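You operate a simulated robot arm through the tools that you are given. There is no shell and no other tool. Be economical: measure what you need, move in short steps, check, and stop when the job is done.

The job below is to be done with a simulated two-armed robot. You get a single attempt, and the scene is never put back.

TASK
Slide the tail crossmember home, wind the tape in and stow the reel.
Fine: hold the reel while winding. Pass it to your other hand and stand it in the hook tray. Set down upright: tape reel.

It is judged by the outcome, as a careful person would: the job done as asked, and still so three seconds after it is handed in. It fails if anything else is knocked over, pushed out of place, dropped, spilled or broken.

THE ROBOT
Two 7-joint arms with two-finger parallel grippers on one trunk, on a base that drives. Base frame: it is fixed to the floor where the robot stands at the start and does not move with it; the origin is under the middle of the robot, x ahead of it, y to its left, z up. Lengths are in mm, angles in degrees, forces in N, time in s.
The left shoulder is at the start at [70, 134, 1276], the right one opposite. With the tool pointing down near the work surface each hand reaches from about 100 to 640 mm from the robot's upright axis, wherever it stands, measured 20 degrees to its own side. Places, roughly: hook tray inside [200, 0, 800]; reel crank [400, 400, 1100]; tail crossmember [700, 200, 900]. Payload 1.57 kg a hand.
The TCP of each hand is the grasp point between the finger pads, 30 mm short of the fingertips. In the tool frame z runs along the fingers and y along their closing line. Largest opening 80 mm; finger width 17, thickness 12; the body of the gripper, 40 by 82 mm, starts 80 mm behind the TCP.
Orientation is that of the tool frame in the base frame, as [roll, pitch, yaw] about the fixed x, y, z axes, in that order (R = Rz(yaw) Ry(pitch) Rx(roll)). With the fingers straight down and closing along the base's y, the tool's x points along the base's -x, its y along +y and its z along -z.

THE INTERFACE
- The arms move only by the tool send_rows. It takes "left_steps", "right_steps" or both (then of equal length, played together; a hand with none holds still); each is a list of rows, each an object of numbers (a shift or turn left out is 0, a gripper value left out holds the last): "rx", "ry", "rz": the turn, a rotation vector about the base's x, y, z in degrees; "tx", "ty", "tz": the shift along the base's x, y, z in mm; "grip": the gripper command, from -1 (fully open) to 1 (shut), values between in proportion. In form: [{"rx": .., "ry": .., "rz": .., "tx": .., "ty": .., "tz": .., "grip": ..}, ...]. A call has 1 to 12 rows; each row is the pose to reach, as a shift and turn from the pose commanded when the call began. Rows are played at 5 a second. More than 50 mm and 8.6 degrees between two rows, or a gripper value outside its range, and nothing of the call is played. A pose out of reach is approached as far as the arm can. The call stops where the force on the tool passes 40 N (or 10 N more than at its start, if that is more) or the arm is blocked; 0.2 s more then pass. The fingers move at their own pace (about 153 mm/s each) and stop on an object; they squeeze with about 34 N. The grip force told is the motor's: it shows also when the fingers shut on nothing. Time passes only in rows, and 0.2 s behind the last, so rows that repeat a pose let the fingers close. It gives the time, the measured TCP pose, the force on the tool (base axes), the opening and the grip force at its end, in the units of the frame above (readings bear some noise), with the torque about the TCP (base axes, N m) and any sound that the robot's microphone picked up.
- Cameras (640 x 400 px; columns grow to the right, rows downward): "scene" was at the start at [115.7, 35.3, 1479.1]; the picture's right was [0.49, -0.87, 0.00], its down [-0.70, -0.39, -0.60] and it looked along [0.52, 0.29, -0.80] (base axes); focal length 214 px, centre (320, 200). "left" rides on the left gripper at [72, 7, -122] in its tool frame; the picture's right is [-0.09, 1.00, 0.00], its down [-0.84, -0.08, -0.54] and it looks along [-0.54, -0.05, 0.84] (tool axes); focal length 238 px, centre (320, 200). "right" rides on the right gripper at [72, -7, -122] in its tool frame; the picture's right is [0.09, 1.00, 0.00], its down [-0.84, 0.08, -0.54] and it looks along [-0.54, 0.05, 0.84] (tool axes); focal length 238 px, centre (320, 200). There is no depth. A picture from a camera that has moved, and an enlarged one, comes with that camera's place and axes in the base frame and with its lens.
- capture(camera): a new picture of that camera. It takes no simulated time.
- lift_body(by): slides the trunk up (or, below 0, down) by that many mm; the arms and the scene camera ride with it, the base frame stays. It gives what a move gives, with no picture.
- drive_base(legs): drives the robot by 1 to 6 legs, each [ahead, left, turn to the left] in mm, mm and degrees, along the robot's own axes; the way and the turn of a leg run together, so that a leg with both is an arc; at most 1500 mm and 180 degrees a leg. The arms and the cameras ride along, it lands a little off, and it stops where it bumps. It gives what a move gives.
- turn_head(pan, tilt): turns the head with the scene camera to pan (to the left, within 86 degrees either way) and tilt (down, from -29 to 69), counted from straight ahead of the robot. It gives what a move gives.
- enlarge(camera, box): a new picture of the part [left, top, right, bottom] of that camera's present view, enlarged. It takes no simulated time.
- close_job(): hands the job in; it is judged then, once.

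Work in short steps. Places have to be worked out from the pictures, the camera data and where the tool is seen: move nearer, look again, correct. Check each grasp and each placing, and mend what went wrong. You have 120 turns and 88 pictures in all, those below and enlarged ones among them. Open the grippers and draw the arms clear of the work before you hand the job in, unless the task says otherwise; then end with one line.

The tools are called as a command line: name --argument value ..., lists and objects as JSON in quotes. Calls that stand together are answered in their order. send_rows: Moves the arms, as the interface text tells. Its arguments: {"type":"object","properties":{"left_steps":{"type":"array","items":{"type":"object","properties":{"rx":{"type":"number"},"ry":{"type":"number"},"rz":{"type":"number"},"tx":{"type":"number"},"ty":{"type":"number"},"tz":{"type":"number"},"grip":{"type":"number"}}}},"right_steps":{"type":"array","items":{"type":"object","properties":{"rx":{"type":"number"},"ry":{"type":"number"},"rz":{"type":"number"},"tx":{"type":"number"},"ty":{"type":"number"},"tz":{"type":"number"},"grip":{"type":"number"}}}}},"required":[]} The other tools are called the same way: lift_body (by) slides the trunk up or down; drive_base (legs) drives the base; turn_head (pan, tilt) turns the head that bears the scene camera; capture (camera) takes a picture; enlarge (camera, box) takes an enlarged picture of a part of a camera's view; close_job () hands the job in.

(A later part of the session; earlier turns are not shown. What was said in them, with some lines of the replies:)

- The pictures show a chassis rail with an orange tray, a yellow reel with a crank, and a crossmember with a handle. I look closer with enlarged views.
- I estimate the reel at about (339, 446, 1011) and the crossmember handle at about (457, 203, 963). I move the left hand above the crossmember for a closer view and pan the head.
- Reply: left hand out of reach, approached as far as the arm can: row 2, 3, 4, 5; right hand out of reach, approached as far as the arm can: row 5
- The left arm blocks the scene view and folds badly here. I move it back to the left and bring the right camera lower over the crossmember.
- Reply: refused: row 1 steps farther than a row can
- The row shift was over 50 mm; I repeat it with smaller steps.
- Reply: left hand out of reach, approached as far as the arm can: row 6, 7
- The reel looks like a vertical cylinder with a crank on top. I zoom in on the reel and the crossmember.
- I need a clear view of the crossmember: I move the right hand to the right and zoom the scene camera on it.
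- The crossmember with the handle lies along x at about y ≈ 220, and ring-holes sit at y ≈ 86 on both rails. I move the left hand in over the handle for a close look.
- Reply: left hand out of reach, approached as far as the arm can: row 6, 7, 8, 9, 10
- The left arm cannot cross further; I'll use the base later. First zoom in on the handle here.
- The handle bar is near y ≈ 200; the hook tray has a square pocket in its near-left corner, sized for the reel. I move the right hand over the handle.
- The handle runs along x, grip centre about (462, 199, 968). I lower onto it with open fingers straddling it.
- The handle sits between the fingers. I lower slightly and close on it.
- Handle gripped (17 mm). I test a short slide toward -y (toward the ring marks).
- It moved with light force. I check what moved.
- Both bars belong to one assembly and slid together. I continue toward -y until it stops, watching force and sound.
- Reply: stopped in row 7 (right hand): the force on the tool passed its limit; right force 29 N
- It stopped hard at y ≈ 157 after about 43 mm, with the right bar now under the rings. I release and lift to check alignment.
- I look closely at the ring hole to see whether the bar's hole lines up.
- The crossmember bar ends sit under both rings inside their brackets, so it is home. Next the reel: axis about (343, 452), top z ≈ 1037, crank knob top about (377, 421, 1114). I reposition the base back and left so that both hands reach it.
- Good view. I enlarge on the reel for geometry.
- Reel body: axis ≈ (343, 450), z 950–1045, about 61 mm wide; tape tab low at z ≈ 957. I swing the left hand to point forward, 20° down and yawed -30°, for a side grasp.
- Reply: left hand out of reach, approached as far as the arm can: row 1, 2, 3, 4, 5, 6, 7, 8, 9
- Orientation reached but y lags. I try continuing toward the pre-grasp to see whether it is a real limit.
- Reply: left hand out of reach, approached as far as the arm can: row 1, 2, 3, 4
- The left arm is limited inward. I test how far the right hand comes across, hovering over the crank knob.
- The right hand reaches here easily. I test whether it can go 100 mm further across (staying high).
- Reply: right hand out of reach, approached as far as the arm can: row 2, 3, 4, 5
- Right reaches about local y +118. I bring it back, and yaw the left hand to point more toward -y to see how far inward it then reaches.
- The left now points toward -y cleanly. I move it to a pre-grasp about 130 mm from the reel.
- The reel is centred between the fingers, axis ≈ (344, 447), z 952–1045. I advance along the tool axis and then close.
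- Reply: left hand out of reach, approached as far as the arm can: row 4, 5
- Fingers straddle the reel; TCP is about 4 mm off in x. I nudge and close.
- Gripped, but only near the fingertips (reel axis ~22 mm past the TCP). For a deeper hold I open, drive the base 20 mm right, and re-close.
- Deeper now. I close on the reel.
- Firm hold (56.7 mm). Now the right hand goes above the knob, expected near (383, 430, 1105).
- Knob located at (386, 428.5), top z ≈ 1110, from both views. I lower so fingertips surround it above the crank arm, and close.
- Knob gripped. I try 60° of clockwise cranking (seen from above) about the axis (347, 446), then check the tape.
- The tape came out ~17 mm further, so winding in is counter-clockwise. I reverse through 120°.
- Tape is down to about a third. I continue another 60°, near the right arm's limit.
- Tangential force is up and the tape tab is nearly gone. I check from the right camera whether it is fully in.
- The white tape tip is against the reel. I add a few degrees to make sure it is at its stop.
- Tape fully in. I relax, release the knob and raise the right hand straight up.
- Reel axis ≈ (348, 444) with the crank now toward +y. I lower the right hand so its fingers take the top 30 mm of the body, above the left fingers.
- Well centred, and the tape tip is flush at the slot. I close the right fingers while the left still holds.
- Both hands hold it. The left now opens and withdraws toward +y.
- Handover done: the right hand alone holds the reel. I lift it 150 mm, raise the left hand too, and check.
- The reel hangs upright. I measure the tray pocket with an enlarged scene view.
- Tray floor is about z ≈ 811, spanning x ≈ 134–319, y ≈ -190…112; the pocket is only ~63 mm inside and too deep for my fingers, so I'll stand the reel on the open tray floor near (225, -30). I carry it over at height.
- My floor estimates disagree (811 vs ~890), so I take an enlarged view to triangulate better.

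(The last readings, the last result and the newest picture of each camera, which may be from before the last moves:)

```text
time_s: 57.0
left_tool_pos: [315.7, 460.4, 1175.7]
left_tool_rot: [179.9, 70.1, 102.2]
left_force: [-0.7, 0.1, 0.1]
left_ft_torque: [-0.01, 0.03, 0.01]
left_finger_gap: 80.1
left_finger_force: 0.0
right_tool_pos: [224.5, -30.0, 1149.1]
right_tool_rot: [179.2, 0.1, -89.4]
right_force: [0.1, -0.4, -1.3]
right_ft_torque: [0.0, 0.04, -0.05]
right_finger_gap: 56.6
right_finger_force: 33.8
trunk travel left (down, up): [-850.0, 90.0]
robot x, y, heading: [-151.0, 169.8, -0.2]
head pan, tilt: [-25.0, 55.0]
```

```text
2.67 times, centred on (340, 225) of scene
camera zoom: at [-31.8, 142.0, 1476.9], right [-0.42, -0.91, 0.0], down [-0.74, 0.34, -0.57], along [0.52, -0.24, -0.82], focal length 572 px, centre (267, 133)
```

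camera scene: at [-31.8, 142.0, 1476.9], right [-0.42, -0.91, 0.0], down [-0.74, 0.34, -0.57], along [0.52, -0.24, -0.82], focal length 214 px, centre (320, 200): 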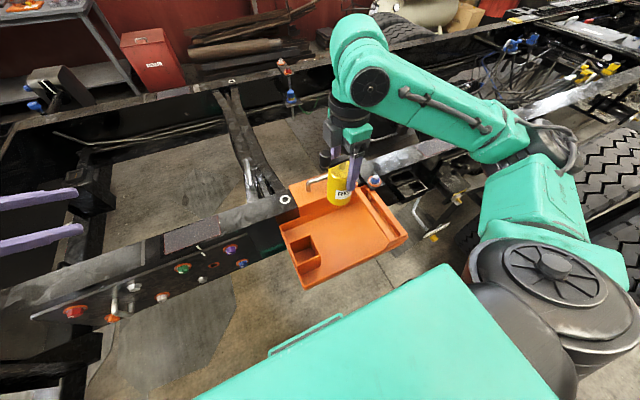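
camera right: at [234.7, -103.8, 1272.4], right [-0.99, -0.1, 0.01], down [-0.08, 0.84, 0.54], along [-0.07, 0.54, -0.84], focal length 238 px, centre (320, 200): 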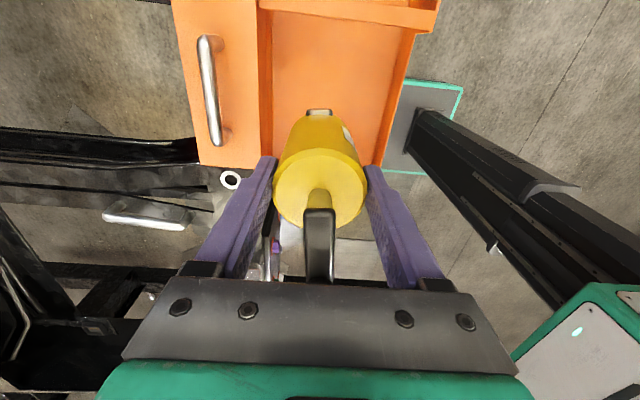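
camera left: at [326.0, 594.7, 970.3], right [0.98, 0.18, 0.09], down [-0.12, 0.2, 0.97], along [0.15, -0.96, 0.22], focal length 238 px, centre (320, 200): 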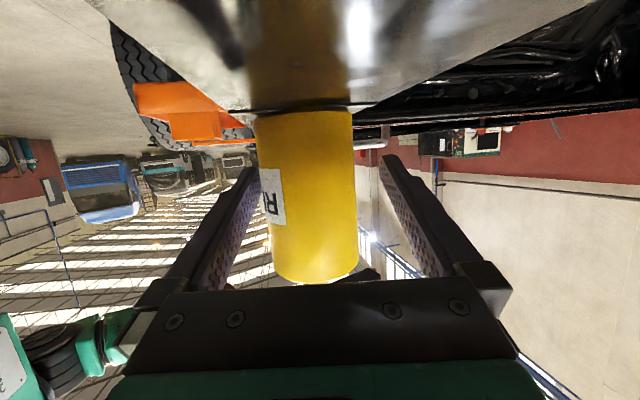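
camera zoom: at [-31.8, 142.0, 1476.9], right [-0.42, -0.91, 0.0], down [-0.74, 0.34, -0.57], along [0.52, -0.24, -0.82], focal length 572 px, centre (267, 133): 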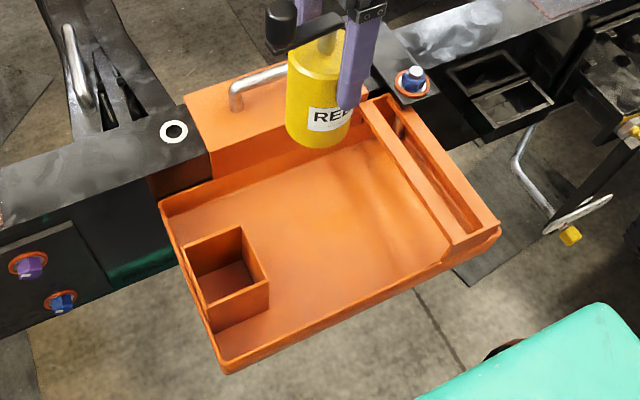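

Better triangulation: pocket rim z ≈ 934, tray floor z ≈ 855, floor x ≈ 123–285. I shift to x ≈ 205 and lower to ~30 mm above the floor.

send_rows --right_steps '[{"tx": -10, "tz": -20}, {"tx": -20, "tz": -55}, {"tx": -20, "tz": -90}, {"tx": -20, "tz": -120}, {"tx": -20, "tz": -145}, {"tx": -20, "tz": -165}]'

enlarge --camera "scene" --box '[260, 150, 420, 300]'

capture --camera "right"

```text
time_s: 58.4
left_tool_pos: [315.9, 460.2, 1176.3]
left_tool_rot: [179.9, 70.1, 102.1]
left_force: [-0.2, 0.3, 0.3]
left_ft_torque: [0.0, -0.01, 0.01]
left_finger_gap: 80.0
left_finger_force: 0.0
right_tool_pos: [204.6, -30.4, 985.0]
right_tool_rot: [179.3, 0.0, -89.2]
right_force: [-0.2, -0.2, -1.4]
right_ft_torque: [0.01, 0.01, 0.01]
right_finger_gap: 56.5
right_finger_force: 34.2
trunk travel left (down, up): [-850.0, 90.0]
robot x, y, heading: [-150.3, 172.5, 0.2]
head pan, tilt: [-25.0, 55.0]
```

```text
2.67 times, centred on (340, 225) of scene
camera zoom: at [-31.9, 141.5, 1476.9], right [-0.42, -0.91, 0.0], down [-0.74, 0.34, -0.57], along [0.52, -0.24, -0.82], focal length 572 px, centre (267, 133)
```

zoom: 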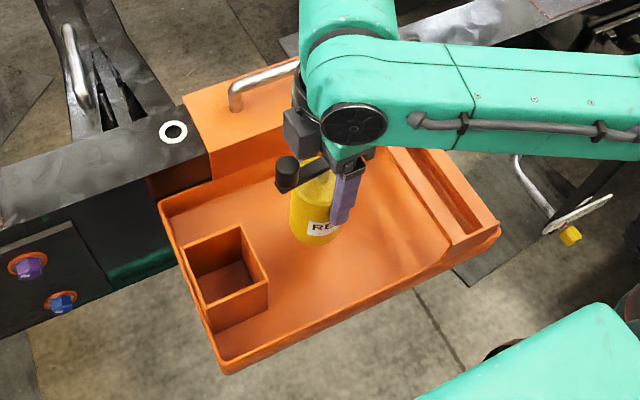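

```text
18 pictures are left
camera right: at [214.4, -104.8, 1106.3], right [-0.99, -0.1, 0.01], down [-0.08, 0.84, 0.54], along [-0.07, 0.54, -0.84], focal length 238 px, centre (320, 200)
```

right: 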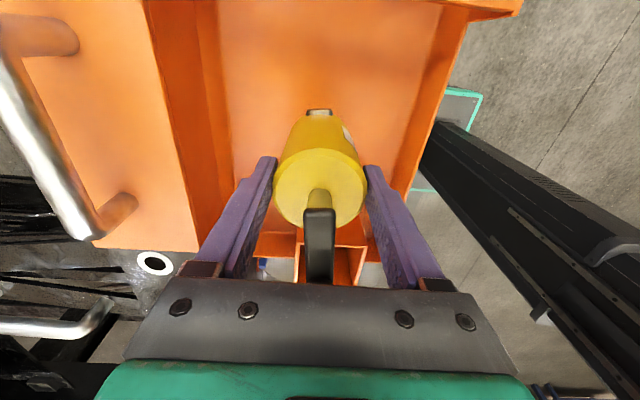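

The reel is centred over the open floor. I lower in 3 mm steps.

send_rows --right_steps '[{"tz": -4}, {"tz": -8}, {"tz": -12}, {"tz": -16}, {"tz": -20}, {"tz": -24}, {"tz": -27}, {"tz": -30}]'

enlarge --camera "scene" --box '[300, 180, 380, 255]'

```text
time_s: 60.2
left_tool_pos: [315.7, 461.5, 1174.9]
left_tool_rot: [179.7, 70.0, 102.1]
left_force: [0.1, 0.6, -0.3]
left_ft_torque: [-0.01, 0.0, -0.01]
left_finger_gap: 79.8
left_finger_force: 0.1
right_tool_pos: [204.3, -31.7, 955.0]
right_tool_rot: [179.2, 0.0, -89.3]
right_force: [-0.2, 0.1, -2.0]
right_ft_torque: [0.0, 0.04, 0.0]
right_finger_gap: 56.6
right_finger_force: 34.6
trunk travel left (down, up): [-850.0, 90.0]
robot x, y, heading: [-149.6, 172.6, 0.0]
head pan, tilt: [-25.0, 55.0]
```

```text
5.33 times, centred on (340, 218) of scene
camera zoom: at [-32.1, 141.6, 1476.9], right [-0.42, -0.91, 0.0], down [-0.74, 0.34, -0.57], along [0.52, -0.24, -0.82], focal length 1144 px, centre (213, 107)
```

zoom: 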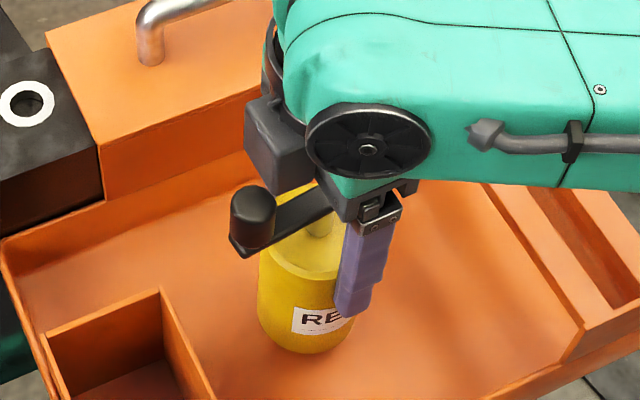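

No contact yet. I continue lowering slowly.

send_rows --right_steps '[{"tz": -2.5}, {"tz": -5}, {"tz": -7.5}, {"tz": -10}, {"tz": -12.5}, {"tz": -15}]'

```text
time_s: 61.6
left_tool_pos: [312.4, 463.1, 1177.4]
left_tool_rot: [179.4, 70.1, 101.7]
left_force: [0.1, 0.2, -0.2]
left_ft_torque: [-0.01, -0.02, -0.01]
left_finger_gap: 80.1
left_finger_force: 0.0
right_tool_pos: [203.5, -30.0, 942.0]
right_tool_rot: [179.9, 0.0, -89.4]
right_force: [-2.4, -1.6, 19.6]
right_ft_torque: [-0.27, -0.37, -0.11]
right_finger_gap: 56.4
right_finger_force: 33.6
trunk travel left (down, up): [-850.0, 90.0]
robot x, y, heading: [-147.4, 173.9, 0.4]
head pan, tilt: [-25.0, 55.0]
```

Contact (≈20 N) at TCP z ≈ 942. I ease up 1.5 mm, open, and check before lifting.

send_rows --right_steps '[{"tz": 1.5}, {"tz": 1.5}, {"tz": 1.5, "grip": 0.1}, {"tz": 1.5, "grip": -0.5}, {"tz": 1.5, "grip": -1}, {"tz": 1.5, "grip": -1}]'

enlarge --camera "scene" --box '[300, 180, 380, 255]'

capture --camera "right"

```text
time_s: 63.0
left_tool_pos: [314.9, 461.0, 1175.6]
left_tool_rot: [179.8, 70.0, 102.2]
left_force: [-0.4, -0.4, -0.4]
left_ft_torque: [0.02, -0.01, 0.04]
left_finger_gap: 79.9
left_finger_force: 0.0
right_tool_pos: [206.1, -30.1, 941.2]
right_tool_rot: [179.2, 0.0, -89.4]
right_force: [0.5, -0.1, -0.4]
right_ft_torque: [-0.01, -0.01, 0.03]
right_finger_gap: 79.7
right_finger_force: 0.0
trunk travel left (down, up): [-850.0, 90.0]
robot x, y, heading: [-151.3, 174.1, 0.1]
head pan, tilt: [-25.0, 55.0]
```

```text
5.33 times, centred on (340, 218) of scene
camera zoom: at [-32.2, 141.7, 1476.9], right [-0.42, -0.91, 0.0], down [-0.74, 0.34, -0.57], along [0.52, -0.24, -0.82], focal length 1144 px, centre (213, 107)
```

zoom: 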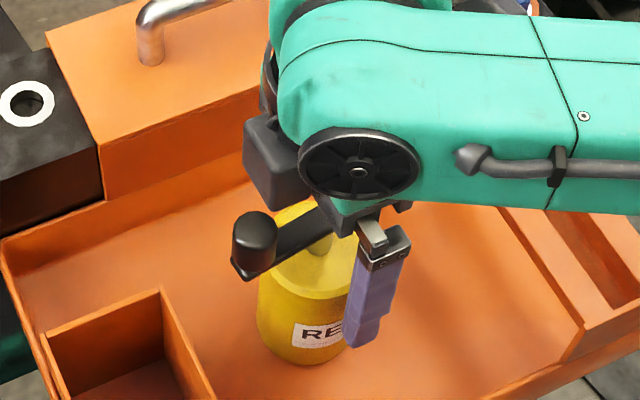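

```text
15 pictures are left
camera right: at [214.0, -104.1, 1063.2], right [-0.99, -0.1, 0.01], down [-0.08, 0.84, 0.54], along [-0.07, 0.54, -0.84], focal length 238 px, centre (320, 200)
```

right: 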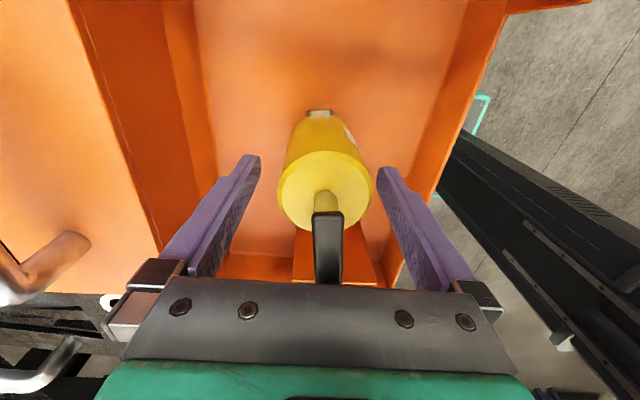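

The reel stands free and upright. I raise the right hand straight up.

send_rows --right_steps '[{"tz": 15}, {"tz": 40}, {"tz": 75}, {"tz": 115}, {"tz": 155}, {"tz": 195}, {"tz": 235}, {"tz": 255, "ty": -40}, {"tz": 260, "ty": -85}, {"tz": 260, "ty": -130}]' --left_steps '[{"tz": 5}, {"tz": 10}, {"tz": 15}, {"tz": 20}, {"tz": 25}, {"tz": 25}, {"tz": 25}, {"tz": 25}, {"tz": 25}, {"tz": 25}]'

capture --camera "scene"

enlarge --camera "scene" --box '[260, 150, 420, 300]'

```text
time_s: 65.2
left_tool_pos: [314.3, 461.7, 1201.5]
left_tool_rot: [179.6, 70.0, 102.0]
left_force: [-0.8, 0.3, -0.2]
left_ft_torque: [0.02, 0.01, 0.04]
left_finger_gap: 80.0
left_finger_force: 0.1
right_tool_pos: [205.1, -161.8, 1201.9]
right_tool_rot: [179.4, 0.1, -89.3]
right_force: [-0.2, -0.4, 0.2]
right_ft_torque: [0.04, 0.02, 0.0]
right_finger_gap: 79.8
right_finger_force: 0.1
trunk travel left (down, up): [-850.0, 90.0]
robot x, y, heading: [-145.0, 168.4, 0.1]
head pan, tilt: [-25.0, 55.0]
```

```text
14 pictures are left
camera scene: at [-32.6, 140.7, 1476.9], right [-0.42, -0.91, 0.0], down [-0.74, 0.34, -0.57], along [0.52, -0.24, -0.82], focal length 214 px, centre (320, 200)
```

scene: 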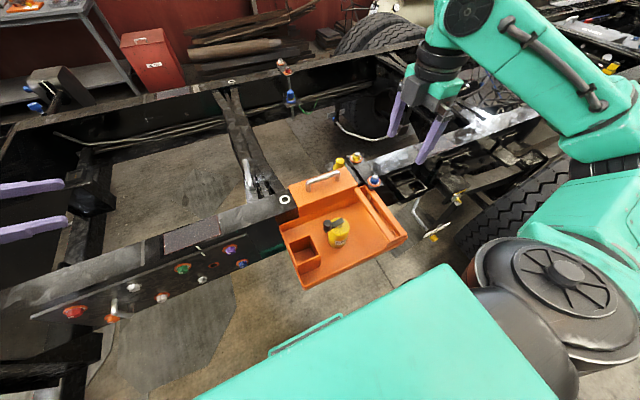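

```text
2.67 times, centred on (340, 225) of scene
camera zoom: at [-32.6, 140.7, 1476.9], right [-0.42, -0.91, 0.0], down [-0.74, 0.34, -0.57], along [0.52, -0.24, -0.82], focal length 572 px, centre (267, 133)
```

zoom: 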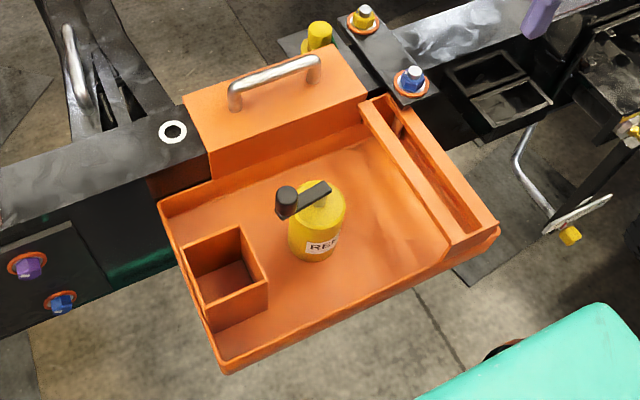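

The reel stands upright in the tray with tape in. One last check that the crossmember is still at its stop.

turn_head --pan 0 --tilt 40

enlarge --camera "scene" --box '[300, 80, 440, 220]'

```text
time_s: 66.1
left_tool_pos: [315.1, 461.3, 1200.4]
left_tool_rot: [179.9, 70.0, 102.2]
left_force: [0.3, 0.0, 0.1]
left_ft_torque: [0.07, -0.02, 0.0]
left_finger_gap: 79.9
left_finger_force: 0.0
right_tool_pos: [204.5, -159.3, 1202.3]
right_tool_rot: [179.2, -0.1, -89.4]
right_force: [-1.7, 0.0, 0.0]
right_ft_torque: [0.0, 0.0, -0.01]
right_finger_gap: 80.1
right_finger_force: 0.0
trunk travel left (down, up): [-850.0, 90.0]
robot x, y, heading: [-150.9, 172.7, -0.1]
head pan, tilt: [0.0, 40.0]
```

```text
2.86 times, centred on (370, 150) of scene
camera zoom: at [-12.8, 172.4, 1497.6], right [0.0, -1.0, 0.0], down [-0.64, 0.0, -0.77], along [0.77, 0.0, -0.64], focal length 613 px, centre (177, 343)
```

zoom: 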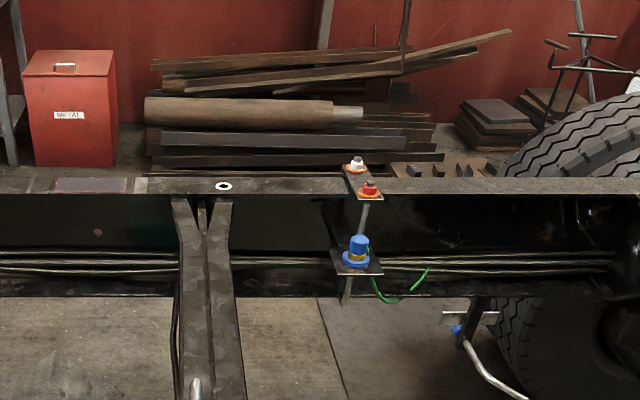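

The crossmember is at its stop, the tape is wound in, and the reel stands in the tray. Both grippers are open and clear, so I hand in.

close_job

```text
The job is handed in.
```

I slid the tail crossmember to its stop and wound the tape fully in with the left hand holding the reel. I then passed the reel to the right hand, which stood it upright in the hook tray. It is on the open floor of the tray, because the square pocket was too narrow for my fingers. No click was heard at the crossmember's stop, so I judged it home by the hard stop and the bar ends lining up with the ring marks. Both hands are open and clear.
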